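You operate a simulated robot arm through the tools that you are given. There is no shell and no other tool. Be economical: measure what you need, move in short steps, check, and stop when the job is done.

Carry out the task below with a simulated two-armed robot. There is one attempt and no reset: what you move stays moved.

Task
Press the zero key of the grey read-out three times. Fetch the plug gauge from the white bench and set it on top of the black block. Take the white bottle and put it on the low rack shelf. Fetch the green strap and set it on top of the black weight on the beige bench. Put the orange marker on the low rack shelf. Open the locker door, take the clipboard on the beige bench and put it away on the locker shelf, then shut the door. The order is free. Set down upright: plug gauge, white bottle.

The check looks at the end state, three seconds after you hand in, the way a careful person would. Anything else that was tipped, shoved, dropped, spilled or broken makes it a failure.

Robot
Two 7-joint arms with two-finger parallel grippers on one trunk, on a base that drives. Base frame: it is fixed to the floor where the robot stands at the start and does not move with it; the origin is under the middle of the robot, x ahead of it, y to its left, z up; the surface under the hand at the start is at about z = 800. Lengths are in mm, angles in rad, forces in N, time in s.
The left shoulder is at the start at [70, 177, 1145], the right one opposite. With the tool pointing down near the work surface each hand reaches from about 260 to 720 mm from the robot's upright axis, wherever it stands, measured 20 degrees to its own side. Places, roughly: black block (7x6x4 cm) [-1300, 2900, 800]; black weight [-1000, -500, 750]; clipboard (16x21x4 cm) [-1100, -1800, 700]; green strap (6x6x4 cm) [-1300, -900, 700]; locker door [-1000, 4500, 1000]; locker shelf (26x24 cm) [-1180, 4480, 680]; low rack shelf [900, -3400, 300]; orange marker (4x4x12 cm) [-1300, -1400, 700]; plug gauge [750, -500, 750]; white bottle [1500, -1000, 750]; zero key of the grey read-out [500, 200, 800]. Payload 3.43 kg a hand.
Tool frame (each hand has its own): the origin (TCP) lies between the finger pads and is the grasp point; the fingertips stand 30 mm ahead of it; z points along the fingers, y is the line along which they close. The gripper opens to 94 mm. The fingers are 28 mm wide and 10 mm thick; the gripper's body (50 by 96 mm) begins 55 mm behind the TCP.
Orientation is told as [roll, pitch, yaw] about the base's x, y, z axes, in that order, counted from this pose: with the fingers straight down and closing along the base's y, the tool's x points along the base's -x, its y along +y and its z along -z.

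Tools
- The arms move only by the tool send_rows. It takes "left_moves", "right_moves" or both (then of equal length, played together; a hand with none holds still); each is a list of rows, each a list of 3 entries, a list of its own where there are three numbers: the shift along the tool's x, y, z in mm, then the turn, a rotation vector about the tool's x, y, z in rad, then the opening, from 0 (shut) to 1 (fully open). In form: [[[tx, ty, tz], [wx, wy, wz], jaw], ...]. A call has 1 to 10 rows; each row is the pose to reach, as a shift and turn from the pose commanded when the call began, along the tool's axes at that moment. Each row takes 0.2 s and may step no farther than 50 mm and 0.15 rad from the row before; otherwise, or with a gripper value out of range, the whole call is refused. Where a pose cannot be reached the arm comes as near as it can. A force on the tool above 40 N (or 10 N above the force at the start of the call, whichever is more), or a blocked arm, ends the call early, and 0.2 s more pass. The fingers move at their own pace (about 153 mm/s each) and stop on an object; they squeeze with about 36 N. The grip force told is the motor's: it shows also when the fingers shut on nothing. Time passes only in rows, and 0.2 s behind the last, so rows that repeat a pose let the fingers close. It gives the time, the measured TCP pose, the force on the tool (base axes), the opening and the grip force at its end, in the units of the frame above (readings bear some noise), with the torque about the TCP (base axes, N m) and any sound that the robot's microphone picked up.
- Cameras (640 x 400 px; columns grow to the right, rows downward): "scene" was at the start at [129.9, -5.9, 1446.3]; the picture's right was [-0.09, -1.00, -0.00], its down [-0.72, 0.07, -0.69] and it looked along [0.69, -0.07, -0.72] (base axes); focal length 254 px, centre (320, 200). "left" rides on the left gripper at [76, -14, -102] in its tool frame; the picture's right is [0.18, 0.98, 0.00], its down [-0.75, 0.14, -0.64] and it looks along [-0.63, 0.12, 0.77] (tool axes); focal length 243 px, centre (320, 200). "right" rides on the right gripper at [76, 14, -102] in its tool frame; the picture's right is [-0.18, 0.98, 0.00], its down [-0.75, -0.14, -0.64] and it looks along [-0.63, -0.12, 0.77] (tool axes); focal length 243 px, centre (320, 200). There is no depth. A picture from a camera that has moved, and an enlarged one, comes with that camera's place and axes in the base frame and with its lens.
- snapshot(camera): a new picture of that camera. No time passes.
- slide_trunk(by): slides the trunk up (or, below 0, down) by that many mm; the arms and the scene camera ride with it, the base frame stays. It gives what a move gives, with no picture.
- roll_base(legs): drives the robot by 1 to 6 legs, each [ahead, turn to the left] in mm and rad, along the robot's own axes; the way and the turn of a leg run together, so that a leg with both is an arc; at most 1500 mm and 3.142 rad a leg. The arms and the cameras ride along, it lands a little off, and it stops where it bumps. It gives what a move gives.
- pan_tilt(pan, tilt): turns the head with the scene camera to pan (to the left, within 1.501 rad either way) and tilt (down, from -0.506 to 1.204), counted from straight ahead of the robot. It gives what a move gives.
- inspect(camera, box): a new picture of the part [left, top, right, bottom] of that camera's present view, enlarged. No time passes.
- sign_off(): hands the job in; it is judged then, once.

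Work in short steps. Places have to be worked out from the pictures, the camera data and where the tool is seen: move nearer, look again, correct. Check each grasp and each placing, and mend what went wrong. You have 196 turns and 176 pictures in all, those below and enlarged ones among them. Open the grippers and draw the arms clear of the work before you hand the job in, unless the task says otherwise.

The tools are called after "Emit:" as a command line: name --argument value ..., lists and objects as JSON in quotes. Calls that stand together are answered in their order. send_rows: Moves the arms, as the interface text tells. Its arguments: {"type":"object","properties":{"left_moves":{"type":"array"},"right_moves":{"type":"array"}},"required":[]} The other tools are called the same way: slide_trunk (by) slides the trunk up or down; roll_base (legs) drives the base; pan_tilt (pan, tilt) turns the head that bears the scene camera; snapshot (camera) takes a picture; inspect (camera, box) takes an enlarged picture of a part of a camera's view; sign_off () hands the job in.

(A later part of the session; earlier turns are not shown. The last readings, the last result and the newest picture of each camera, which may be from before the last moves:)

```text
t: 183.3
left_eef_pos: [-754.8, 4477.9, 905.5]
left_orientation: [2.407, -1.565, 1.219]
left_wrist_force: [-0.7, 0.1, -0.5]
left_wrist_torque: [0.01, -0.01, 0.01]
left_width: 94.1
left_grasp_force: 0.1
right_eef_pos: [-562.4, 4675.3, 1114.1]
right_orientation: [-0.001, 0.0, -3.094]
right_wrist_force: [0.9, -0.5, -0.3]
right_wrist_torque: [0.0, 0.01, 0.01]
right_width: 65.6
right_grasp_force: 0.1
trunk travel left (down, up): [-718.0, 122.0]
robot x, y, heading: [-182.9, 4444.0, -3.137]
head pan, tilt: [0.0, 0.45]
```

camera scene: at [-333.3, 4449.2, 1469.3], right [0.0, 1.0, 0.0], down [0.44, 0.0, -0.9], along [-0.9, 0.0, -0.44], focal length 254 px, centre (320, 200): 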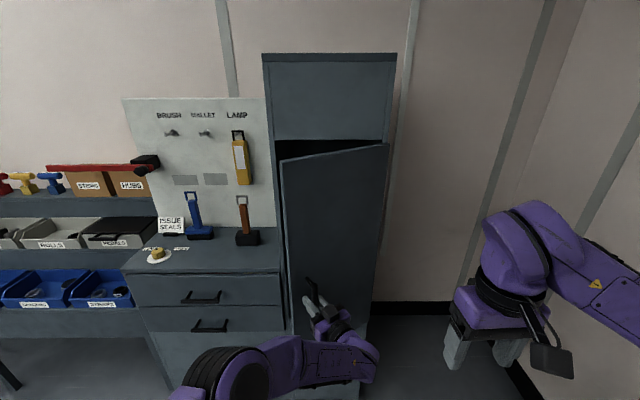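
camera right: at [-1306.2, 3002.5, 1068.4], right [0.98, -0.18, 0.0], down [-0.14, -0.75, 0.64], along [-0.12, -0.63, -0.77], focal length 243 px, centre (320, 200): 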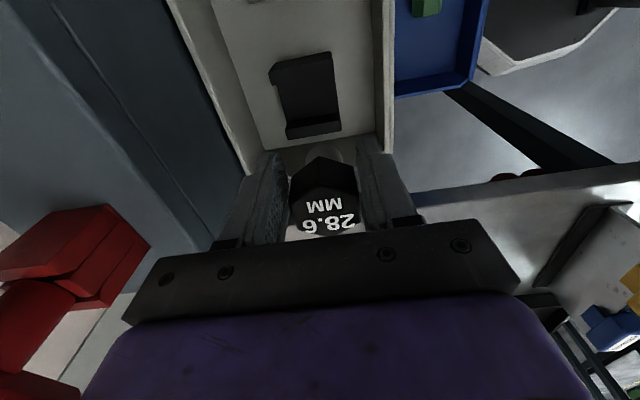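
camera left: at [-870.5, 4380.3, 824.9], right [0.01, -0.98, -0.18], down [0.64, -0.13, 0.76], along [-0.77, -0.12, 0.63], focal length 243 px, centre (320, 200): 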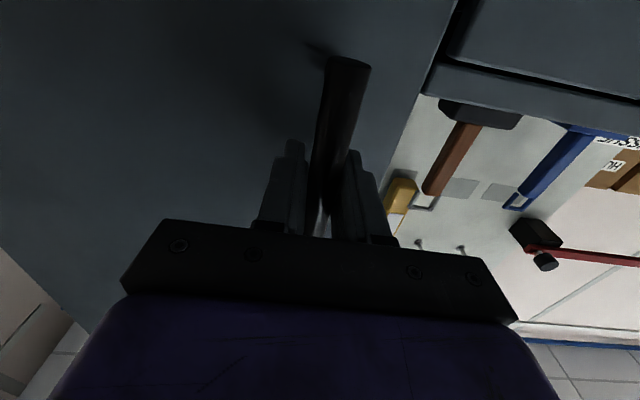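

I swing the hand round to the door's open edge on the −y side and shut the fingers.

Emit:
send_rows --left_moves '[[[0, 27, -31], [0.1, 0, 0], 0], [[0, 72, -30], [0.2, 0, 0], 0], [[0, 114, -14], [0.3, 0, 0], 0], [[0, 158, 9], [0.4, 0, 0], 0], [[0, 200, 30], [0.477, 0, 0], 0]]'

Emit:
snapshot --camera "scene"

Emit:
snapshot --camera "left"

```text
t: 184.5
left_eef_pos: [-687.9, 4286.2, 905.7]
left_orientation: [1.256, -1.567, 1.891]
left_wrist_force: [0.6, -0.7, -0.2]
left_wrist_torque: [0.02, -0.01, -0.03]
left_width: 0.1
left_grasp_force: 32.8
right_eef_pos: [-563.6, 4674.0, 1115.2]
right_orientation: [-0.003, 0.0, -3.093]
right_wrist_force: [0.0, -0.5, 0.3]
right_wrist_torque: [0.0, 0.03, 0.03]
right_width: 65.9
right_grasp_force: 0.1
trunk travel left (down, up): [-718.0, 122.0]
robot x, y, heading: [-182.8, 4441.5, -3.143]
head pan, tilt: [0.0, 0.45]
```

```text
80 pictures are left
camera scene: at [-325.6, 4441.8, 1470.3], right [0.0, 1.0, 0.0], down [0.43, 0.0, -0.9], along [-0.9, 0.0, -0.43], focal length 254 px, centre (320, 200)
```

scene: 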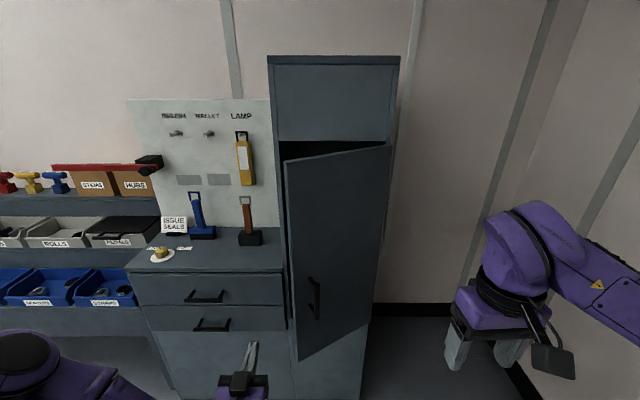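

```text
79 pictures are left
camera left: at [-584.4, 4301.2, 829.5], right [0.01, -0.98, -0.18], down [0.64, -0.14, 0.75], along [-0.77, -0.12, 0.63], focal length 243 px, centre (320, 200)
```

left: 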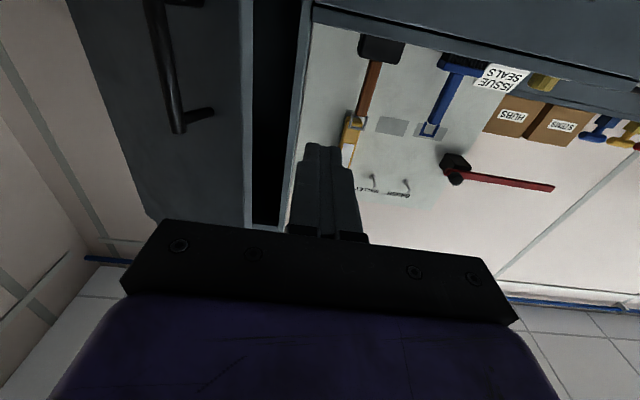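

The door edge is at about (−856, 4365). I reach forward past it on the open side to TCP (−880, 4310), before pushing in +y.

Emit:
send_rows --left_moves '[[[0, 0, 48], [0, 0, 0], 0], [[0, 0, 96], [0, 0, 0], 0], [[0, 0, 144], [0, 0, 0], 0], [[0, 0, 190], [0, 0, 0], 0], [[0, -25, 190], [0, 0, 0], 0], [[0, -55, 190], [0, 0, 0], 0], [[0, -75, 172], [0, 0, 0], 0], [[0, -100, 147], [0, 0, 0], 0], [[0, -125, 124], [0, 0, 0], 0], [[0, -150, 105], [0, 0, 0], 0]]'

Emit:
snapshot --camera "scene"

```text
t: 186.7
left_eef_pos: [-794.3, 4438.5, 904.1]
left_orientation: [1.738, -1.566, 1.413]
left_wrist_force: [3.2, -4.7, 1.5]
left_wrist_torque: [0.09, 0.02, -0.16]
left_width: 0.0
left_grasp_force: 32.9
right_eef_pos: [-563.2, 4674.7, 1114.3]
right_orientation: [0.0, 0.001, -3.093]
right_wrist_force: [0.4, 0.4, -0.9]
right_wrist_torque: [0.01, 0.02, 0.0]
right_width: 65.6
right_grasp_force: 0.0
trunk travel left (down, up): [-718.0, 122.0]
robot x, y, heading: [-187.4, 4443.8, -3.141]
head pan, tilt: [0.0, 0.45]
```

```text
78 pictures are left
camera scene: at [-325.4, 4443.2, 1470.4], right [0.0, 1.0, 0.0], down [0.43, 0.0, -0.9], along [-0.9, 0.0, -0.43], focal length 254 px, centre (320, 200)
```

scene: 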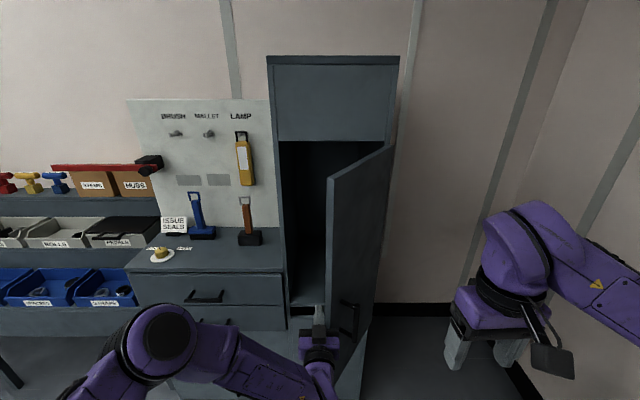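

The door swings with the push. I follow the edge further toward +y.

Emit:
send_rows --left_moves '[[[0, -25, -15], [0, 0, 0], 0], [[0, -50, -28], [0, 0, 0], 0], [[0, -78, -40], [0, 0, 0], 0], [[0, -105, -48], [0, 0, 0], 0], [[0, -130, -54], [0, 0, 0], 0], [[0, -155, -56], [0, 0, 0], 0]]'

Emit:
snapshot --camera "scene"

```text
t: 188.1
left_eef_pos: [-741.9, 4592.6, 903.5]
left_orientation: [1.387, -1.567, 1.762]
left_wrist_force: [-0.1, -0.4, -0.5]
left_wrist_torque: [0.02, -0.03, 0.03]
left_width: 0.3
left_grasp_force: 32.9
right_eef_pos: [-563.4, 4675.3, 1113.8]
right_orientation: [0.0, 0.0, -3.095]
right_wrist_force: [0.0, -0.1, 0.3]
right_wrist_torque: [-0.01, 0.0, 0.05]
right_width: 65.6
right_grasp_force: 0.1
trunk travel left (down, up): [-718.0, 122.0]
robot x, y, heading: [-181.1, 4440.9, -3.14]
head pan, tilt: [0.0, 0.45]
```

```text
77 pictures are left
camera scene: at [-326.9, 4444.1, 1470.2], right [0.0, 1.0, 0.0], down [0.44, 0.0, -0.9], along [-0.9, 0.0, -0.44], focal length 254 px, centre (320, 200)
```

scene: 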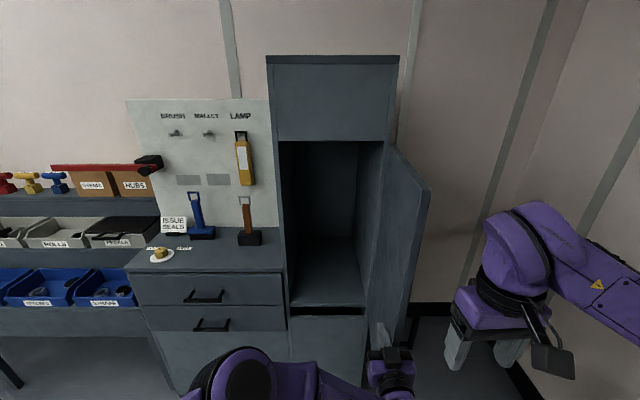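

The door stands wide open and the shelf is empty: about x −990…−1260, y 4345–4610, z ≈ 712. I bring the left hand back to a tool-down carry pose.

Emit:
send_rows --left_moves '[[[-15, 40, -16], [0, 0, 0], 0.3], [[-35, 79, -32], [0, 0.14, 0], 0.5], [[-57, 118, -48], [0, 0.28, 0], 0.5], [[-79, 157, -64], [0, 0.43, 0], 0.5], [[-101, 196, -80], [0, 0.58, 0], 0.5], [[-124, 235, -96], [0, 0.73, 0], 0.5], [[-147, 274, -112], [0, 0.88, 0], 0.5], [[-170, 313, -128], [0, 1.03, 0], 0.5], [[-193, 352, -144], [0, 1.18, 0], 0.5], [[-216, 390, -160], [0, 1.32, 0], 0.5]]'

```text
t: 190.3
left_eef_pos: [-577.6, 4204.5, 1120.5]
left_orientation: [0.004, -0.25, -3.136]
left_wrist_force: [-0.5, -0.7, 0.7]
left_wrist_torque: [-0.01, 0.0, 0.04]
left_width: 47.2
left_grasp_force: 0.1
right_eef_pos: [-562.1, 4674.6, 1114.5]
right_orientation: [0.0, 0.0, -3.095]
right_wrist_force: [-0.2, 0.5, -0.8]
right_wrist_torque: [0.0, 0.02, -0.02]
right_width: 65.5
right_grasp_force: 0.0
trunk travel left (down, up): [-718.0, 122.0]
robot x, y, heading: [-183.8, 4439.9, -3.139]
head pan, tilt: [0.0, 0.45]
```

I level the left hand, then start back down the aisle toward the clipboard, checking heading half-way.

Emit:
send_rows --left_moves '[[[0, 0, 0], [0, 0.125, 0], 0.5], [[0, 0, -20], [0, 0.25, 0], 0.5]]'

Emit:
roll_base --legs '[[0, 1.571], [1500, 0], [1500, 0]]'

```text
t: 190.9
left_eef_pos: [-572.8, 4205.4, 1141.5]
left_orientation: [0.004, 0.0, -3.136]
left_wrist_force: [0.0, -0.3, -0.1]
left_wrist_torque: [0.0, 0.02, -0.02]
left_width: 46.9
left_grasp_force: 0.1
right_eef_pos: [-562.5, 4677.5, 1114.4]
right_orientation: [0.001, -0.001, -3.095]
right_wrist_force: [-0.8, 0.4, -0.8]
right_wrist_torque: [-0.03, 0.03, 0.02]
right_width: 65.9
right_grasp_force: 0.0
trunk travel left (down, up): [-718.0, 122.0]
robot x, y, heading: [-183.5, 4442.9, -3.136]
head pan, tilt: [0.0, 0.45]
```

```text
t: 209.3
left_eef_pos: [127.7, 1052.8, 1140.1]
left_orientation: [0.005, 0.002, -1.536]
left_wrist_force: [-0.1, -0.1, 0.1]
left_wrist_torque: [-0.03, -0.01, -0.01]
left_width: 47.2
left_grasp_force: 0.0
right_eef_pos: [-343.9, 1047.2, 1115.3]
right_orientation: [0.001, -0.001, -1.495]
right_wrist_force: [-0.2, -0.6, -1.0]
right_wrist_torque: [-0.01, -0.04, 0.02]
right_width: 65.6
right_grasp_force: 0.0
trunk travel left (down, up): [-718.0, 122.0]
robot x, y, heading: [-121.8, 1432.7, -1.536]
head pan, tilt: [0.0, 0.45]
```

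On course. I angle slightly toward the beige bench and finish the run, ending facing it at about (−480, −1800).

Emit:
roll_base --legs '[[0, -0.145], [1500, 0], [1500, 0], [250, 0], [0, -1.46]]'

Emit:
pan_tilt --pan -0.2 --tilt 0.75

Emit:
snapshot --camera "scene"

```text
t: 229.3
left_eef_pos: [-828.1, -2017.8, 1139.6]
left_orientation: [0.005, 0.0, -3.107]
left_wrist_force: [-0.1, -0.7, 0.0]
left_wrist_torque: [0.0, 0.0, 0.02]
left_width: 47.1
left_grasp_force: 0.0
right_eef_pos: [-831.9, -1547.0, 1114.0]
right_orientation: [0.001, -0.001, -3.067]
right_wrist_force: [-0.8, -0.6, 0.0]
right_wrist_torque: [-0.01, -0.03, -0.05]
right_width: 65.6
right_grasp_force: 0.2
trunk travel left (down, up): [-718.0, 122.0]
robot x, y, heading: [-444.5, -1767.0, -3.115]
head pan, tilt: [0.0, 0.45]
```

```text
t: 230.1
left_eef_pos: [-830.1, -2017.3, 1140.2]
left_orientation: [0.005, -0.001, -3.108]
left_wrist_force: [0.5, 1.0, 0.2]
left_wrist_torque: [0.02, -0.04, -0.02]
left_width: 47.1
left_grasp_force: 0.1
right_eef_pos: [-831.4, -1548.3, 1113.7]
right_orientation: [-0.001, 0.001, -3.068]
right_wrist_force: [0.5, 0.7, -0.5]
right_wrist_torque: [0.03, 0.01, 0.0]
right_width: 65.7
right_grasp_force: 0.0
trunk travel left (down, up): [-718.0, 122.0]
robot x, y, heading: [-447.2, -1771.5, -3.109]
head pan, tilt: [-0.201, 0.75]
```

```text
76 pictures are left
camera scene: at [-578.7, -1756.4, 1443.9], right [0.17, 0.99, 0.0], down [0.67, -0.12, -0.73], along [-0.72, 0.13, -0.68], focal length 254 px, centre (320, 200)
```

scene: 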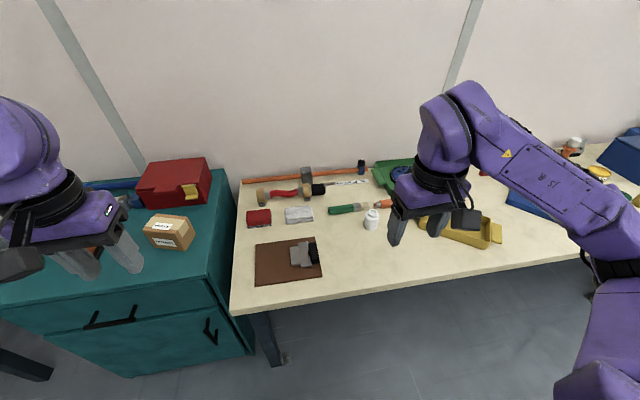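

The handle is at about (−1063, −1695), top ~757. I bring the right hand above it while turning it a quarter turn, so the jaws close along x and the board will point ahead of the hand later.

Emit:
send_rows --right_moves '[[[-24, 13, 21], [0, 0, -0.149], 0.9], [[-48, 26, 42], [0, 0, -0.298], 1], [[-73, 39, 63], [0, 0, -0.447], 1], [[-97, 52, 84], [0, 0, -0.597], 1], [[-121, 65, 105], [0, 0, -0.747], 1], [[-145, 78, 126], [0, 0, -0.897], 1], [[-169, 91, 147], [0, 0, -1.047], 1], [[-194, 103, 168], [0, 0, -1.197], 1], [[-218, 116, 189], [0, 0, -1.347], 1], [[-242, 129, 210], [0, 0, -1.496], 1]]'

Emit:
snapshot --camera "right"

Emit:
inspect --camera "scene" --box '[240, 180, 400, 300]'

```text
t: 232.3
left_eef_pos: [-829.4, -2019.3, 1139.3]
left_orientation: [0.004, -0.001, -3.109]
left_wrist_force: [0.8, -0.3, 0.0]
left_wrist_torque: [0.04, 0.0, 0.0]
left_width: 47.0
left_grasp_force: 0.1
right_eef_pos: [-1064.1, -1697.1, 900.7]
right_orientation: [0.0, 0.002, -1.571]
right_wrist_force: [-0.3, -0.2, -0.6]
right_wrist_torque: [0.01, -0.02, -0.01]
right_width: 94.1
right_grasp_force: 0.0
trunk travel left (down, up): [-718.0, 122.0]
robot x, y, heading: [-444.6, -1769.9, -3.112]
head pan, tilt: [-0.201, 0.75]
```

```text
75 pictures are left
camera right: at [-1050.1, -1618.4, 1004.2], right [0.98, -0.18, 0.0], down [-0.14, -0.75, 0.64], along [-0.12, -0.63, -0.77], focal length 243 px, centre (320, 200)
```

right: 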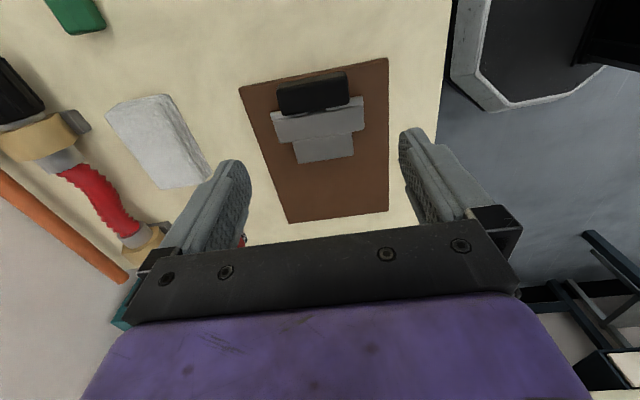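

```text
3.33 times, centred on (320, 240) of scene
camera zoom: at [-579.8, -1757.9, 1443.8], right [0.17, 0.99, 0.0], down [0.67, -0.12, -0.73], along [-0.72, 0.13, -0.68], focal length 845 px, centre (320, 67)
```

zoom: 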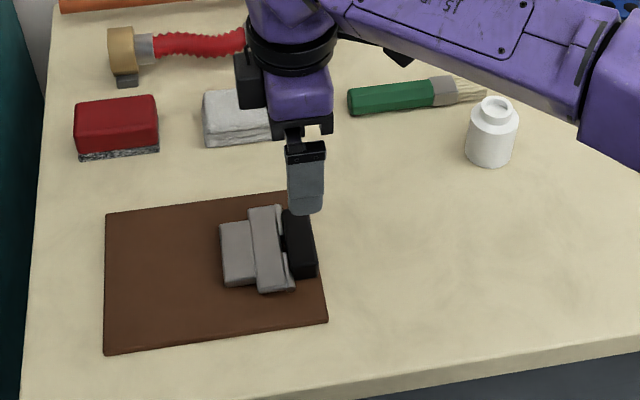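

Handle axis is parallel to the jaws' line; centre about (−1067, −1691). I descend with the fingers straddling its ends, to TCP 764.

Emit:
send_rows --right_moves '[[[8, -3, 40], [0, 0, 0], 1], [[8, -3, 80], [0, 0, 0], 1], [[8, -3, 105], [0, 0, 0], 1]]'

Emit:
snapshot --camera "right"

Emit:
inspect --camera "scene" --box '[270, 210, 350, 270]'

```text
t: 233.1
left_eef_pos: [-829.9, -2018.2, 1140.0]
left_orientation: [0.007, 0.001, -3.109]
left_wrist_force: [1.3, -0.4, 1.2]
left_wrist_torque: [0.03, 0.0, 0.0]
left_width: 47.0
left_grasp_force: 0.1
right_eef_pos: [-1066.7, -1684.8, 799.0]
right_orientation: [-0.001, 0.001, -1.573]
right_wrist_force: [-0.7, -0.4, 0.5]
right_wrist_torque: [-0.02, -0.03, -0.02]
right_width: 94.2
right_grasp_force: 0.1
trunk travel left (down, up): [-718.0, 122.0]
robot x, y, heading: [-449.7, -1768.6, -3.113]
head pan, tilt: [-0.201, 0.75]
```

```text
73 pictures are left
camera right: at [-1052.8, -1607.9, 902.2], right [0.98, -0.19, 0.0], down [-0.14, -0.75, 0.64], along [-0.12, -0.63, -0.77], focal length 243 px, centre (320, 200)
```

right: 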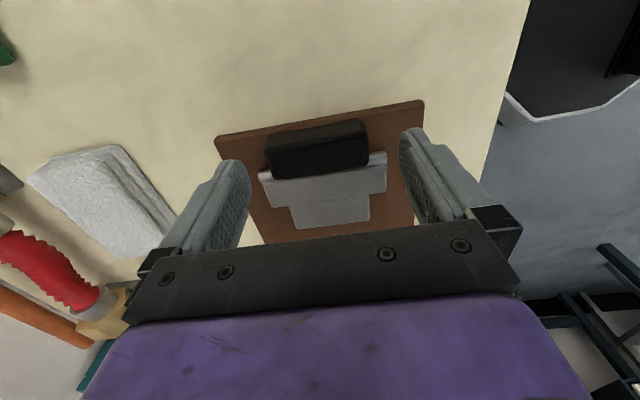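

```text
6.67 times, centred on (310, 240) of scene
camera zoom: at [-578.6, -1756.3, 1443.9], right [0.17, 0.99, 0.0], down [0.67, -0.12, -0.73], along [-0.72, 0.13, -0.68], focal length 1691 px, centre (387, -67)
```

zoom: 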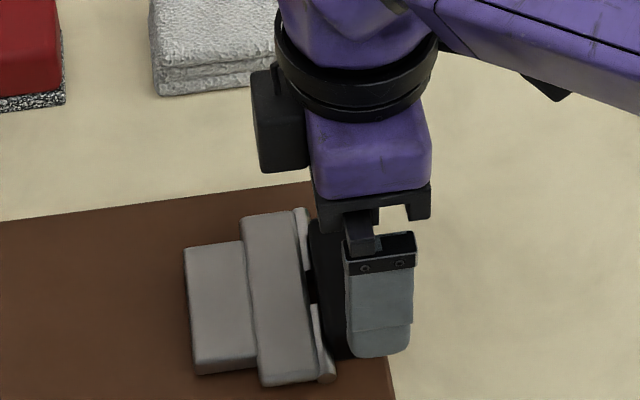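

Views bracket the handle's y between −1684 and −1697; I take −1688, descend to TCP 764 and close.

Emit:
send_rows --right_moves '[[[-3, -1, 15], [0, 0, 0], 1], [[-3, -1, 25], [0, 0, 0], 1], [[-3, -1, 31], [0, 0, 0], 1], [[-3, -1, 35], [0, 0, 0], 1], [[-3, -1, 35], [0, 0, 0], 0], [[-3, -1, 35], [0, 0, 0], 0], [[-3, -1, 35], [0, 0, 0], 0]]'

Emit:
snapshot --camera "right"

```text
t: 234.7
left_eef_pos: [-829.7, -2018.3, 1140.2]
left_orientation: [0.006, 0.0, -3.109]
left_wrist_force: [-0.3, -0.8, -0.1]
left_wrist_torque: [0.0, -0.05, -0.02]
left_width: 47.0
left_grasp_force: 0.0
right_eef_pos: [-1068.1, -1689.0, 766.3]
right_orientation: [0.001, 0.0, -1.572]
right_wrist_force: [-1.0, 0.6, 2.5]
right_wrist_torque: [-0.06, -0.02, -0.17]
right_width: 71.4
right_grasp_force: 35.7
trunk travel left (down, up): [-718.0, 122.0]
robot x, y, heading: [-444.5, -1771.1, -3.118]
head pan, tilt: [-0.201, 0.75]
```

```text
71 pictures are left
camera right: at [-1053.7, -1611.9, 867.9], right [0.98, -0.19, 0.0], down [-0.14, -0.75, 0.64], along [-0.12, -0.63, -0.77], focal length 243 px, centre (320, 200)
```

right: 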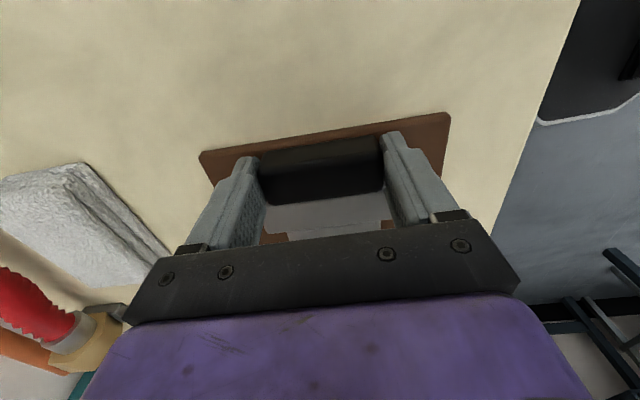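

Gripped at 71 mm. I lift 60 mm and check whether the board stays level.

Emit:
send_rows --right_moves '[[[0, 0, -10], [0, 0, 0], 0], [[0, 0, -25], [0, 0, 0], 0], [[0, 0, -45], [0, 0, 0], 0], [[0, 0, -70], [0, 0, 0], 0]]'

Emit:
snapshot --camera "right"

Emit:
inspect --camera "scene" --box '[240, 180, 400, 300]'

```text
t: 235.7
left_eef_pos: [-829.2, -2017.8, 1139.4]
left_orientation: [0.007, 0.001, -3.109]
left_wrist_force: [-0.3, 0.6, -0.4]
left_wrist_torque: [0.02, 0.02, -0.01]
left_width: 47.0
left_grasp_force: 0.0
right_eef_pos: [-1068.1, -1688.0, 835.1]
right_orientation: [0.0, 0.001, -1.572]
right_wrist_force: [-0.4, -0.1, -2.6]
right_wrist_torque: [0.15, 0.01, -0.03]
right_width: 71.4
right_grasp_force: 35.9
trunk travel left (down, up): [-718.0, 122.0]
robot x, y, heading: [-448.2, -1775.3, -3.112]
head pan, tilt: [-0.201, 0.75]
```

```text
70 pictures are left
camera right: at [-1054.2, -1610.6, 938.5], right [0.98, -0.19, 0.0], down [-0.14, -0.75, 0.64], along [-0.12, -0.63, -0.77], focal length 243 px, centre (320, 200)
```

right: 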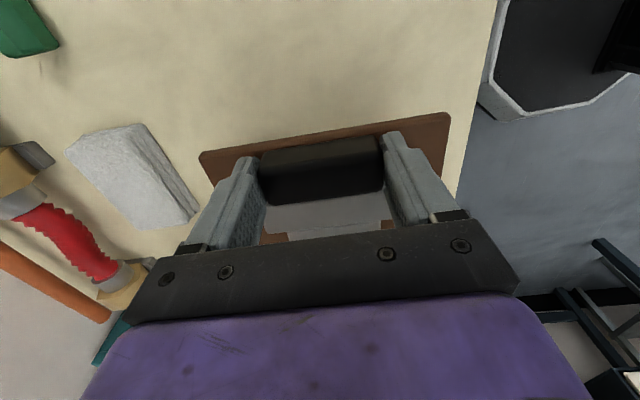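

```text
3.33 times, centred on (320, 240) of scene
camera zoom: at [-578.4, -1756.4, 1443.8], right [0.17, 0.99, 0.0], down [0.67, -0.12, -0.73], along [-0.72, 0.13, -0.68], focal length 845 px, centre (320, 67)
```

zoom: 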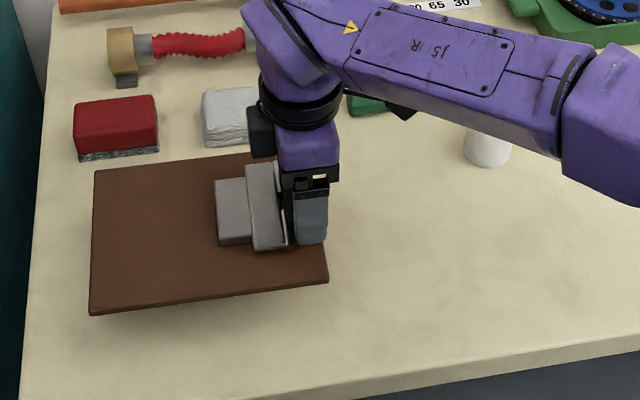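

The board hangs level (2.6 N). I lift to carry height, then turn the wrist home so that the board points ahead.

Emit:
send_rows --right_moves '[[[0, 0, -45], [0, 0, 0], 0], [[0, 0, -90], [0, 0, 0], 0], [[0, 0, -135], [0, 0, 0], 0], [[0, 0, -180], [0, 0, 0], 0], [[0, 0, -225], [0, 0, 0.1], 0], [[0, 15, -260], [0, 0, 0.22], 0], [[0, 40, -280], [0, 0, 0.35], 0], [[10, 70, -280], [0, 0, 0.5], 0], [[20, 100, -280], [0, 0, 0.64], 0], [[30, 130, -280], [0, 0, 0.78], 0]]'

Emit:
send_rows --right_moves '[[[0, 0, 0], [0, 0, 0.14], 0], [[10, 5, 0], [0, 0, 0.28], 0], [[20, 10, 0], [0, 0, 0.42], 0], [[30, 15, 0], [0, 0, 0.56], 0], [[40, 20, 0], [0, 0, 0.7], 0], [[40, 20, 0], [0, 0, 0.75], 0]]'

Emit:
snapshot --camera "scene"

```text
t: 237.9
left_eef_pos: [-828.5, -2017.0, 1141.4]
left_orientation: [0.006, -0.003, -3.109]
left_wrist_force: [0.4, 0.7, 0.7]
left_wrist_torque: [-0.01, -0.01, 0.01]
left_width: 47.1
left_grasp_force: 0.0
right_eef_pos: [-937.2, -1658.7, 1113.7]
right_orientation: [-0.001, 0.001, -2.354]
right_wrist_force: [-0.2, 0.7, -2.2]
right_wrist_torque: [0.16, -0.13, 0.01]
right_width: 71.4
right_grasp_force: 36.0
trunk travel left (down, up): [-718.0, 122.0]
robot x, y, heading: [-444.2, -1769.5, -3.11]
head pan, tilt: [-0.201, 0.75]
```

```text
t: 239.3
left_eef_pos: [-831.3, -2017.7, 1140.4]
left_orientation: [0.006, 0.0, -3.109]
left_wrist_force: [0.0, 0.0, -0.1]
left_wrist_torque: [0.0, 0.0, -0.01]
left_width: 47.2
left_grasp_force: 0.1
right_eef_pos: [-905.8, -1640.0, 1113.6]
right_orientation: [0.001, 0.001, -3.099]
right_wrist_force: [-1.0, 0.1, -3.0]
right_wrist_torque: [-0.02, -0.21, -0.01]
right_width: 71.4
right_grasp_force: 36.0
right hand out of reach, approached as far as the arm can: row 6
trunk travel left (down, up): [-718.0, 122.0]
robot x, y, heading: [-445.4, -1770.8, -3.118]
head pan, tilt: [-0.201, 0.75]
```

```text
68 pictures are left
camera scene: at [-580.1, -1755.9, 1443.7], right [0.17, 0.99, 0.0], down [0.67, -0.12, -0.73], along [-0.72, 0.13, -0.68], focal length 254 px, centre (320, 200)
```

scene: 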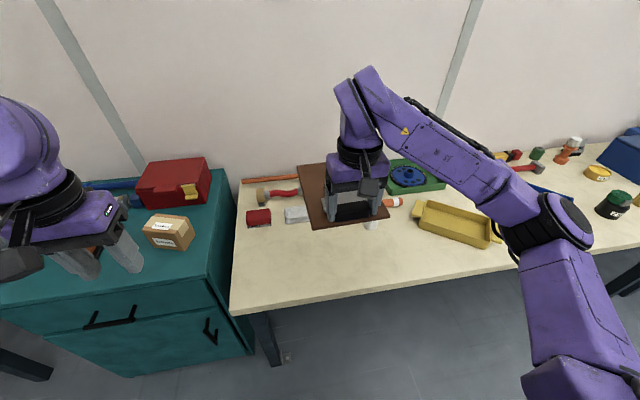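

Clipboard is held level and pointing ahead. I back off and drive up the aisle again, checking half-way.

Emit:
roll_base --legs '[[-280, 0], [0, -1.594], [1500, 0], [1500, 0]]'

```text
t: 259.3
left_eef_pos: [-275.2, 1659.4, 1141.5]
left_orientation: [0.005, 0.0, 1.521]
left_wrist_force: [-1.2, -0.1, 0.6]
left_wrist_torque: [-0.02, 0.03, 0.01]
left_width: 47.2
left_grasp_force: 0.2
right_eef_pos: [107.7, 1702.5, 1114.2]
right_orientation: [0.002, -0.001, 1.53]
right_wrist_force: [0.2, 0.0, -3.2]
right_wrist_torque: [-0.19, 0.0, 0.01]
right_width: 71.7
right_grasp_force: 36.2
trunk travel left (down, up): [-718.0, 122.0]
robot x, y, heading: [-64.8, 1256.3, 1.512]
head pan, tilt: [-0.201, 0.75]
```

Heading is right for (100, 4340). I drive on and check before turning.

Emit:
roll_base --legs '[[1500, 0], [1500, 0], [90, 0]]'

Emit:
pan_tilt --pan 0.9 --tilt 0.45

Emit:
snapshot --camera "scene"

```text
t: 274.4
left_eef_pos: [-211.6, 4722.1, 1141.5]
left_orientation: [0.005, -0.002, 1.572]
left_wrist_force: [0.5, -0.8, 0.4]
left_wrist_torque: [0.02, 0.01, 0.01]
left_width: 47.1
left_grasp_force: 0.0
right_eef_pos: [168.6, 4784.8, 1114.6]
right_orientation: [-0.002, 0.0, 1.581]
right_wrist_force: [0.5, 0.0, -3.0]
right_wrist_torque: [-0.16, -0.01, 0.0]
right_width: 71.4
right_grasp_force: 35.8
trunk travel left (down, up): [-718.0, 122.0]
robot x, y, heading: [20.5, 4332.1, 1.564]
head pan, tilt: [-0.201, 0.75]
```

```text
t: 275.7
left_eef_pos: [-212.1, 4723.9, 1140.0]
left_orientation: [0.007, 0.001, 1.57]
left_wrist_force: [-0.3, 0.1, 1.4]
left_wrist_torque: [0.0, -0.01, -0.01]
left_width: 46.9
left_grasp_force: 0.0
right_eef_pos: [169.3, 4785.1, 1114.7]
right_orientation: [0.001, 0.0, 1.581]
right_wrist_force: [-0.4, 0.0, -3.3]
right_wrist_torque: [-0.21, -0.03, 0.01]
right_width: 71.3
right_grasp_force: 35.9
trunk travel left (down, up): [-718.0, 122.0]
robot x, y, heading: [21.2, 4333.5, 1.563]
head pan, tilt: [0.901, 0.45]
```

```text
67 pictures are left
camera scene: at [-49.4, 4442.3, 1470.2], right [0.63, 0.78, 0.0], down [0.34, -0.27, -0.9], along [-0.7, 0.56, -0.44], focal length 254 px, centre (320, 200)
```

scene: 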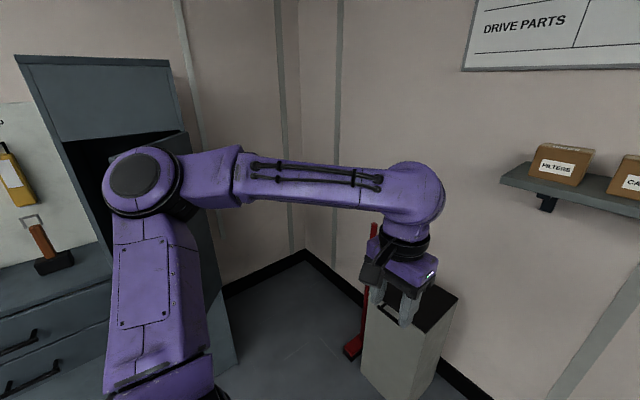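

Clear to turn: the board's sweep (~680 mm) misses the door edge (~790 mm away). I turn to face the locker.

Emit:
roll_base --legs '[[0, 1.578]]'

Emit:
pan_tilt --pan -0.15 --tilt 0.5

Emit:
snapshot --camera "scene"

```text
t: 280.1
left_eef_pos: [-354.5, 4074.9, 1141.1]
left_orientation: [0.004, 0.0, -3.08]
left_wrist_force: [1.0, 0.5, -0.4]
left_wrist_torque: [-0.02, 0.01, 0.04]
left_width: 47.0
left_grasp_force: 0.1
right_eef_pos: [-438.7, 4451.4, 1114.9]
right_orientation: [0.001, -0.001, -3.072]
right_wrist_force: [1.0, -0.2, -2.1]
right_wrist_torque: [0.02, -0.17, -0.02]
right_width: 71.6
right_grasp_force: 35.8
trunk travel left (down, up): [-718.0, 122.0]
robot x, y, heading: [24.6, 4330.1, -3.08]
head pan, tilt: [0.901, 0.45]
```

```text
t: 281.4
left_eef_pos: [-353.4, 4075.7, 1140.5]
left_orientation: [0.005, -0.001, -3.082]
left_wrist_force: [0.6, 0.1, 1.5]
left_wrist_torque: [0.0, -0.01, -0.01]
left_width: 46.9
left_grasp_force: 0.0
right_eef_pos: [-439.7, 4452.7, 1114.4]
right_orientation: [0.0, 0.0, -3.072]
right_wrist_force: [0.3, 0.6, -2.8]
right_wrist_torque: [0.02, -0.18, -0.02]
right_width: 71.6
right_grasp_force: 35.7
trunk travel left (down, up): [-718.0, 122.0]
robot x, y, heading: [17.3, 4329.5, -3.083]
head pan, tilt: [-0.15, 0.499]
```

```text
66 pictures are left
camera scene: at [-119.2, 4339.7, 1465.8], right [0.1, 1.0, 0.0], down [0.48, -0.05, -0.88], along [-0.87, 0.08, -0.48], focal length 254 px, centre (320, 200)
```

scene: 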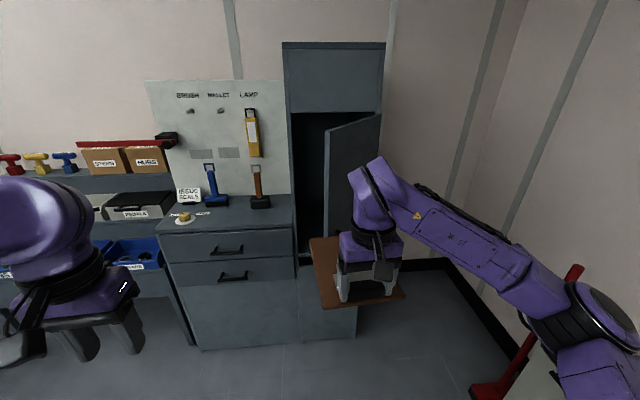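

The door has swung back to about 0.8 rad. Before going nearer I draw the right hand with the board back 100 mm, roll ahead 150, and look whether the door is still moving.

Emit:
send_rows --right_moves '[[[35, 0, 0], [0, 0, 0], 0], [[70, -10, 0], [0, 0, 0], 0], [[100, -20, 0], [0, 0, 0], 0]]'

Emit:
roll_base --legs '[[150, -0.06]]'

Emit:
snapshot --camera "scene"

```text
t: 282.2
left_eef_pos: [-354.5, 4077.8, 1142.1]
left_orientation: [0.008, -0.001, -3.083]
left_wrist_force: [0.6, -0.6, 1.6]
left_wrist_torque: [-0.02, -0.04, -0.01]
left_width: 47.0
left_grasp_force: 0.1
right_eef_pos: [-379.7, 4523.8, 1112.5]
right_orientation: [0.001, -0.001, -3.069]
right_wrist_force: [0.4, 0.4, -2.4]
right_wrist_torque: [0.0, -0.23, -0.01]
right_width: 71.4
right_grasp_force: 36.5
right hand out of reach, approached as far as the arm can: row 1, 2, 3
trunk travel left (down, up): [-718.0, 122.0]
robot x, y, heading: [22.0, 4333.3, -3.086]
head pan, tilt: [-0.15, 0.499]
```

```text
t: 283.6
left_eef_pos: [-520.7, 4097.4, 1141.4]
left_orientation: [0.005, -0.002, 3.137]
left_wrist_force: [0.1, -0.7, 0.2]
left_wrist_torque: [-0.02, 0.02, 0.0]
left_width: 47.3
left_grasp_force: 0.1
right_eef_pos: [-518.1, 4545.1, 1112.7]
right_orientation: [0.0, 0.0, -3.131]
right_wrist_force: [0.1, 1.2, -3.7]
right_wrist_torque: [0.01, -0.21, -0.01]
right_width: 71.6
right_grasp_force: 35.4
trunk travel left (down, up): [-718.0, 122.0]
robot x, y, heading: [-128.5, 4328.2, 3.131]
head pan, tilt: [-0.15, 0.499]
```

```text
65 pictures are left
camera scene: at [-268.3, 4345.3, 1466.0], right [0.16, 0.99, 0.0], down [0.47, -0.08, -0.88], along [-0.87, 0.14, -0.48], focal length 254 px, centre (320, 200)
```

scene: 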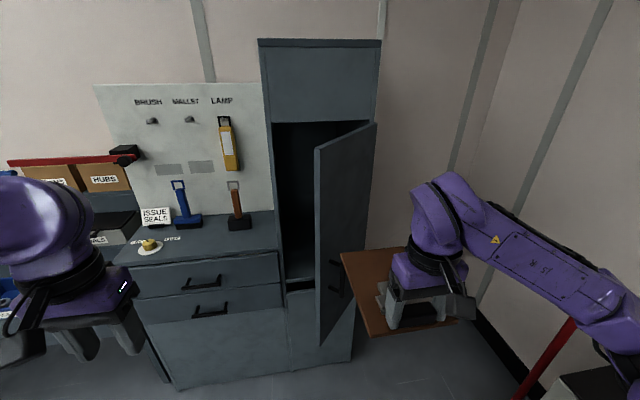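

The door is at rest at ~0.85 rad. I tip the left hand forward again as before.

Emit:
send_rows --left_moves '[[[-12, 0, 10], [0, -0.14, 0], 0], [[-24, 0, 22], [0, -0.28, 0], 0], [[-36, 0, 34], [0, -0.42, 0], 0], [[-48, 0, 46], [0, -0.56, 0], 0], [[-60, 0, 60], [0, -0.7, 0], 0], [[-72, 0, 75], [0, -0.84, 0], 0], [[-84, 0, 90], [0, -0.98, 0], 0], [[-96, 0, 105], [0, -1.12, 0], 0], [[-108, 0, 120], [0, -1.26, 0], 0], [[-120, 0, 135], [0, -1.4, 0], 0]]'

```text
t: 285.8
left_eef_pos: [-639.5, 4106.5, 1004.3]
left_orientation: [-0.002, -1.347, 3.129]
left_wrist_force: [-0.2, -0.9, 0.8]
left_wrist_torque: [0.01, 0.04, 0.05]
left_width: 0.1
left_grasp_force: 32.7
left hand out of reach, approached as far as the arm can: row 7, 8, 10
right_eef_pos: [-521.0, 4547.3, 1110.6]
right_orientation: [0.005, 0.002, -3.132]
right_wrist_force: [-0.6, 0.5, -1.9]
right_wrist_torque: [-0.03, -0.2, 0.01]
right_width: 71.7
right_grasp_force: 36.2
trunk travel left (down, up): [-718.0, 122.0]
robot x, y, heading: [-128.3, 4327.8, 3.126]
head pan, tilt: [-0.15, 0.499]
```

Now to the open side of the door edge, TCP about (−690, 4335, 905).

Emit:
send_rows --left_moves '[[[14, -38, 12], [0, -0.04, 0], 0], [[28, -76, 24], [0, -0.08, 0], 0], [[43, -114, 35], [0, -0.12, 0], 0], [[57, -152, 47], [0, -0.16, 0], 0], [[71, -190, 59], [0, -0.2, 0], 0], [[85, -228, 71], [0, -0.22, 0], 0]]'

Emit:
snapshot --camera "scene"

```text
t: 287.2
left_eef_pos: [-686.3, 4335.1, 906.6]
left_orientation: [-0.775, -1.567, -2.376]
left_wrist_force: [-0.1, -0.6, -0.8]
left_wrist_torque: [0.02, -0.02, 0.03]
left_width: 0.2
left_grasp_force: 33.2
right_eef_pos: [-518.4, 4546.4, 1113.0]
right_orientation: [0.002, 0.002, -3.129]
right_wrist_force: [-0.2, -0.1, -1.8]
right_wrist_torque: [0.0, -0.18, -0.02]
right_width: 71.6
right_grasp_force: 35.9
trunk travel left (down, up): [-718.0, 122.0]
robot x, y, heading: [-131.7, 4330.0, 3.131]
head pan, tilt: [-0.15, 0.499]
```

```text
64 pictures are left
camera scene: at [-270.5, 4347.6, 1465.7], right [0.16, 0.99, 0.0], down [0.47, -0.08, -0.88], along [-0.87, 0.14, -0.48], focal length 254 px, centre (320, 200)
```

scene: 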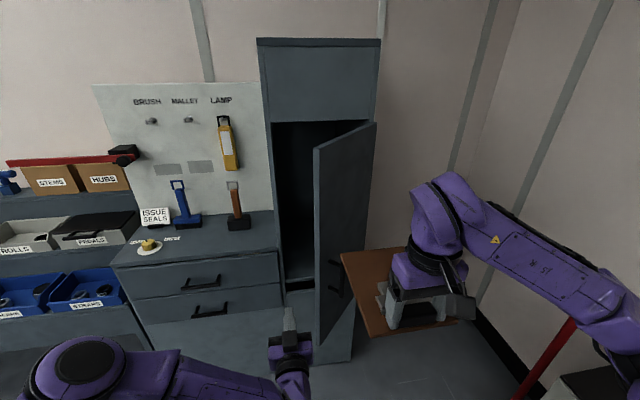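

Opening the door fully would bring its edge near the board at x ≈ −706, so I first roll back 80 mm.

Emit:
roll_base --legs '[[-80, 0]]'

Emit:
send_rows --left_moves '[[[0, 0, 45], [0, 0, 0], 0], [[0, 0, 90], [0, 0, 0], 0], [[0, 0, 135], [0, 0, 0], 0], [[0, 0, 170], [0, 0, 0], 0], [[0, 0, 200], [0, 0, 0], 0], [[0, -30, 200], [0, 0, 0], 0], [[0, -60, 195], [0, 0, 0], 0], [[0, -90, 180], [0, 0, 0], 0], [[0, -115, 165], [0, 0, 0], 0], [[0, -140, 152], [0, 0, 0], 0]]'

Emit:
snapshot --camera "scene"

```text
t: 288.2
left_eef_pos: [-607.3, 4333.7, 906.6]
left_orientation: [-0.843, -1.565, -2.309]
left_wrist_force: [-0.4, 0.0, -0.3]
left_wrist_torque: [0.02, 0.0, 0.02]
left_width: 0.1
left_grasp_force: 32.4
right_eef_pos: [-441.0, 4543.4, 1112.8]
right_orientation: [-0.001, 0.0, -3.133]
right_wrist_force: [0.7, -0.8, -1.9]
right_wrist_torque: [-0.05, -0.16, 0.04]
right_width: 71.5
right_grasp_force: 36.0
trunk travel left (down, up): [-718.0, 122.0]
robot x, y, heading: [-50.5, 4325.3, 3.128]
head pan, tilt: [-0.15, 0.499]
```

```text
t: 290.4
left_eef_pos: [-746.7, 4463.2, 912.0]
left_orientation: [-0.822, -1.566, -2.331]
left_wrist_force: [0.5, -0.4, 0.1]
left_wrist_torque: [0.01, 0.01, 0.0]
left_width: 0.0
left_grasp_force: 33.5
left hand out of reach, approached as far as the arm can: row 8, 9, 10
right_eef_pos: [-440.3, 4544.7, 1113.2]
right_orientation: [0.001, -0.001, -3.133]
right_wrist_force: [0.6, -1.1, -1.6]
right_wrist_torque: [-0.01, -0.19, 0.02]
right_width: 71.4
right_grasp_force: 35.4
trunk travel left (down, up): [-718.0, 122.0]
robot x, y, heading: [-48.5, 4329.5, 3.129]
head pan, tilt: [-0.15, 0.499]
```

```text
63 pictures are left
camera scene: at [-191.4, 4345.3, 1465.8], right [0.16, 0.99, 0.0], down [0.47, -0.08, -0.88], along [-0.87, 0.14, -0.48], focal length 254 px, centre (320, 200)
```

scene: 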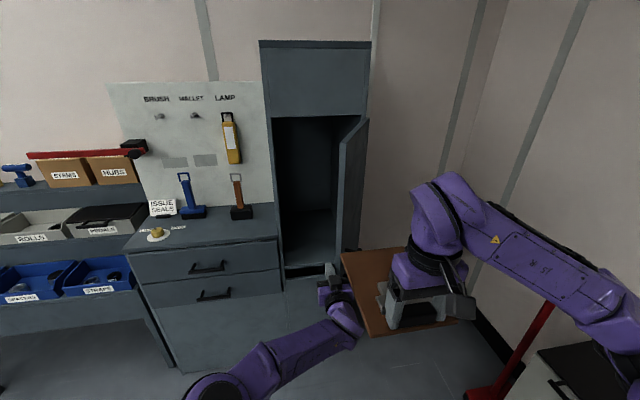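

Reach limit at ~1.3 rad. A 0.2 rad body turn to the right carries the left hand (and the door) further open, and takes the board away from it.

Emit:
roll_base --legs '[[0, -0.22]]'

Emit:
snapshot --camera "scene"

```text
t: 291.3
left_eef_pos: [-732.6, 4507.8, 909.4]
left_orientation: [-0.338, -1.56, -2.887]
left_wrist_force: [-0.1, -0.6, 1.0]
left_wrist_torque: [0.0, -0.02, -0.01]
left_width: 0.0
left_grasp_force: 32.7
right_eef_pos: [-422.9, 4568.4, 1113.2]
right_orientation: [0.0, -0.002, 3.086]
right_wrist_force: [0.3, 0.6, -1.8]
right_wrist_torque: [-0.02, -0.19, -0.03]
right_width: 71.5
right_grasp_force: 36.4
trunk travel left (down, up): [-718.0, 122.0]
robot x, y, heading: [-52.3, 4326.6, 3.072]
head pan, tilt: [-0.15, 0.499]
stopped in leg 1: the force on the tool passed its limit at 42 N (the readings are from after the stop); the commanded pose is now the measured one
```

```text
62 pictures are left
camera scene: at [-187.4, 4353.4, 1466.2], right [0.22, 0.98, 0.0], down [0.47, -0.11, -0.88], along [-0.86, 0.19, -0.48], focal length 254 px, centre (320, 200)
```

scene: 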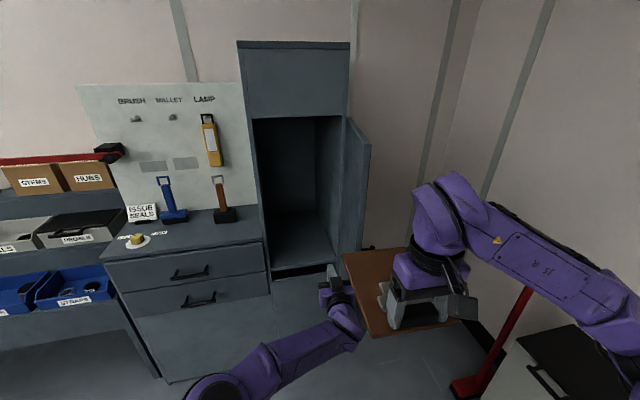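

The door now stands past 90° open. I draw the left hand away in −y, low first, then up to the tool-down pose.

Emit:
send_rows --left_moves '[[[0, 42, -20], [0, 0, 0], 0], [[0, 84, -40], [0, 0, 0], 0], [[0, 126, -55], [0, 0.1, 0], 0], [[-15, 165, -70], [0, 0.24, 0], 0], [[-38, 200, -82], [0, 0.38, 0], 0], [[-62, 235, -95], [0, 0.52, 0], 0], [[-88, 265, -108], [0, 0.66, 0], 0], [[-114, 295, -120], [0, 0.8, 0], 0], [[-140, 325, -130], [0, 0.94, 0], 0], [[-166, 350, -140], [0, 1.08, 0], 0]]'

Emit:
snapshot --camera "scene"

```text
t: 293.5
left_eef_pos: [-626.2, 4147.9, 1075.8]
left_orientation: [-0.007, -0.478, 3.064]
left_wrist_force: [-0.3, 0.0, 0.1]
left_wrist_torque: [0.04, -0.01, -0.03]
left_width: 0.1
left_grasp_force: 33.1
right_eef_pos: [-424.6, 4568.2, 1112.3]
right_orientation: [0.0, -0.001, 3.085]
right_wrist_force: [0.7, -0.5, -2.6]
right_wrist_torque: [0.03, -0.19, -0.01]
right_width: 71.4
right_grasp_force: 35.5
trunk travel left (down, up): [-718.0, 122.0]
robot x, y, heading: [-49.0, 4328.0, 3.07]
head pan, tilt: [-0.15, 0.499]
```

```text
61 pictures are left
camera scene: at [-190.3, 4351.8, 1465.8], right [0.22, 0.98, 0.0], down [0.47, -0.1, -0.88], along [-0.86, 0.19, -0.48], focal length 254 px, centre (320, 200)
```

scene: 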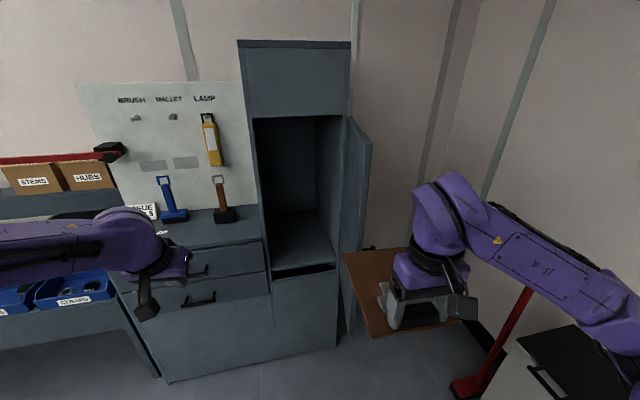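

Door stays open. I bring the left hand back and level it, so it clears the drawers when I drive up.

Emit:
send_rows --left_moves '[[[34, 0, -31], [0, 0.096, 0], 0.3], [[67, 0, -62], [0, 0.192, 0], 0.3], [[100, 0, -92], [0, 0.288, 0], 0.3], [[134, 0, -123], [0, 0.384, 0], 0.3], [[167, 0, -154], [0, 0.478, 0], 0.3]]' --right_moves '[[[0, 12, 0], [0, 0, 0], 0], [[0, 24, 0], [0, 0, 0], 0], [[0, 36, 0], [0, 0, 0], 0], [[-5, 48, 0], [0, 0, 0], 0], [[-10, 62, 0], [0, 0, 0], 0]]'

Emit:
roll_base --legs '[[0, 0.07], [200, 0]]'

Emit:
snapshot --camera "scene"

```text
t: 294.7
left_eef_pos: [-404.9, 4128.8, 1133.0]
left_orientation: [-0.008, -0.001, 3.061]
left_wrist_force: [0.5, -0.2, -0.6]
left_wrist_torque: [0.01, 0.01, -0.03]
left_width: 28.4
left_grasp_force: 0.0
right_eef_pos: [-463.6, 4535.2, 1114.6]
right_orientation: [-0.002, 0.003, 3.089]
right_wrist_force: [0.0, 0.2, -2.7]
right_wrist_torque: [-0.02, -0.21, -0.01]
right_width: 71.4
right_grasp_force: 35.8
right hand out of reach, approached as far as the arm can: row 1, 2, 3, 4, 5
trunk travel left (down, up): [-718.0, 122.0]
robot x, y, heading: [-57.1, 4326.4, 3.072]
head pan, tilt: [-0.15, 0.499]
```

```text
t: 296.2
left_eef_pos: [-448.8, 4104.1, 1134.3]
left_orientation: [-0.007, -0.001, 3.128]
left_wrist_force: [0.2, -1.3, -0.8]
left_wrist_torque: [0.03, 0.0, 0.02]
left_width: 28.0
left_grasp_force: 0.1
right_eef_pos: [-528.3, 4508.5, 1114.3]
right_orientation: [0.006, 0.044, -3.134]
right_wrist_force: [32.1, -3.0, -5.8]
right_wrist_torque: [-0.8, -2.47, -2.7]
right_width: 75.2
right_grasp_force: 36.1
trunk travel left (down, up): [-718.0, 122.0]
robot x, y, heading: [-109.6, 4324.2, 3.14]
head pan, tilt: [-0.15, 0.499]
stopped in leg 2: the force on the tool passed its limit at 90 N (the readings are from after the stop); the commanded pose is now the measured one
```

```text
60 pictures are left
camera scene: at [-247.9, 4342.2, 1466.1], right [0.15, 0.99, 0.0], down [0.47, -0.07, -0.88], along [-0.87, 0.14, -0.48], focal length 254 px, centre (320, 200)
```

scene: 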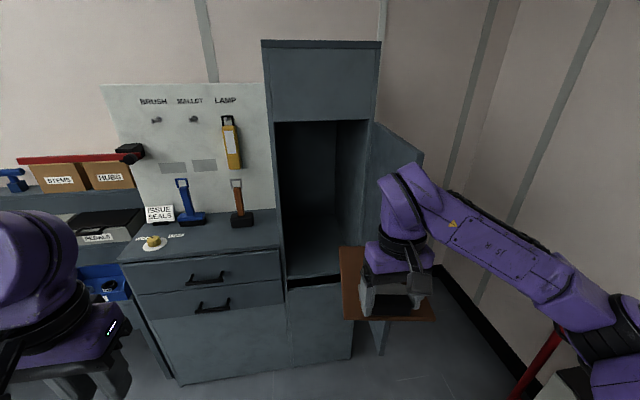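

The board's corner struck the door edge (grip opening changed to 75 mm). I back off 80 mm and inspect the hold.

Emit:
roll_base --legs '[[-80, 0]]'

Emit:
snapshot --camera "right"

Emit:
snapshot --camera "scene"

```text
t: 297.3
left_eef_pos: [-373.1, 4106.3, 1134.3]
left_orientation: [-0.005, 0.0, 3.127]
left_wrist_force: [-0.8, 0.8, 0.1]
left_wrist_torque: [-0.01, 0.0, 0.04]
left_width: 27.9
left_grasp_force: 0.1
right_eef_pos: [-451.1, 4508.0, 1114.0]
right_orientation: [0.005, 0.026, 3.138]
right_wrist_force: [-0.4, -0.7, -2.7]
right_wrist_torque: [-0.05, -0.15, -0.02]
right_width: 74.9
right_grasp_force: 36.6
trunk travel left (down, up): [-718.0, 122.0]
robot x, y, heading: [-35.0, 4325.6, 3.132]
head pan, tilt: [-0.15, 0.499]
```

```text
59 pictures are left
camera right: at [-379.0, 4495.6, 1219.0], right [-0.19, -0.98, 0.0], down [-0.77, 0.15, 0.62], along [-0.61, 0.12, -0.79], focal length 243 px, centre (320, 200)
```

right: 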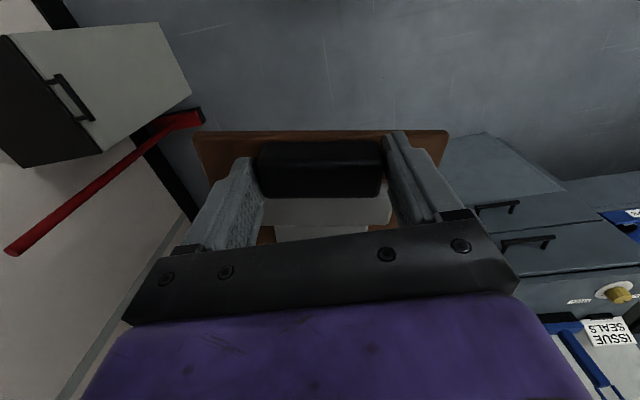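

```text
58 pictures are left
camera scene: at [-172.9, 4343.8, 1465.6], right [0.15, 0.99, 0.0], down [0.47, -0.07, -0.88], along [-0.87, 0.14, -0.48], focal length 254 px, centre (320, 200)
```

scene: 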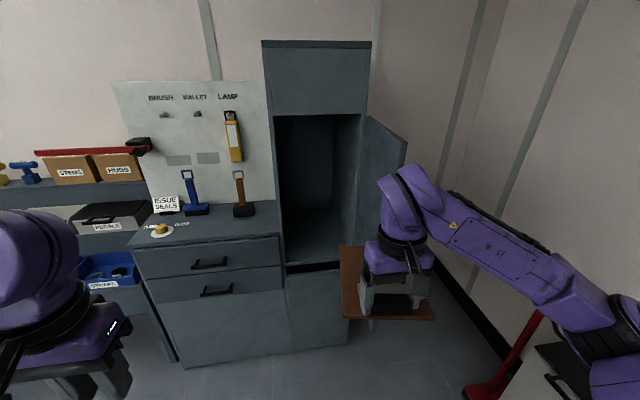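

The board twisted only ~0.13 rad in the grip; door is at ~115°. I shift the hand 38 mm to −y, forward a bit, and turn it back by 0.13 rad so the board is square.

Emit:
send_rows --right_moves '[[[-20, 10, 0], [0, 0, -0.04], 0], [[-40, 20, 0], [0, 0, -0.08], 0], [[-60, 30, 0], [0, 0, -0.13], 0], [[-80, 40, 0], [0, 0, -0.13], 0]]'

Emit:
inspect --camera "scene" --box '[240, 80, 480, 350]'

```text
t: 298.3
left_eef_pos: [-373.6, 4105.7, 1133.1]
left_orientation: [-0.005, 0.004, 3.124]
left_wrist_force: [-0.1, 0.1, -1.2]
left_wrist_torque: [0.03, -0.04, 0.0]
left_width: 28.0
left_grasp_force: 0.0
right_eef_pos: [-531.4, 4466.7, 1111.7]
right_orientation: [0.008, 0.029, -3.017]
right_wrist_force: [0.7, -0.3, -2.4]
right_wrist_torque: [-0.02, -0.19, -0.02]
right_width: 74.8
right_grasp_force: 36.3
trunk travel left (down, up): [-718.0, 122.0]
robot x, y, heading: [-34.8, 4329.4, 3.137]
head pan, tilt: [-0.15, 0.499]
```

```text
1.48 times, centred on (360, 215) of scene
camera zoom: at [-173.8, 4342.6, 1465.5], right [0.15, 0.99, 0.0], down [0.47, -0.07, -0.88], along [-0.87, 0.14, -0.48], focal length 376 px, centre (261, 178)
```

zoom: 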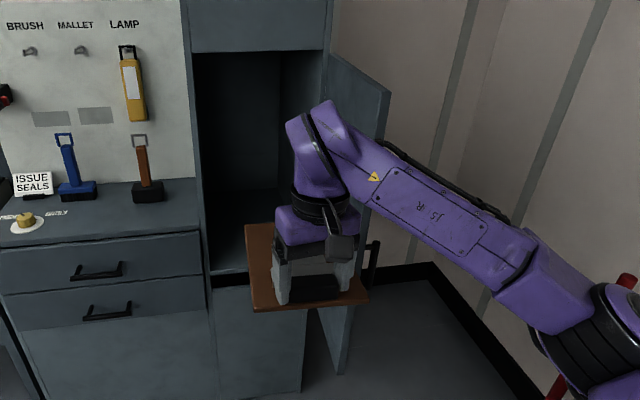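

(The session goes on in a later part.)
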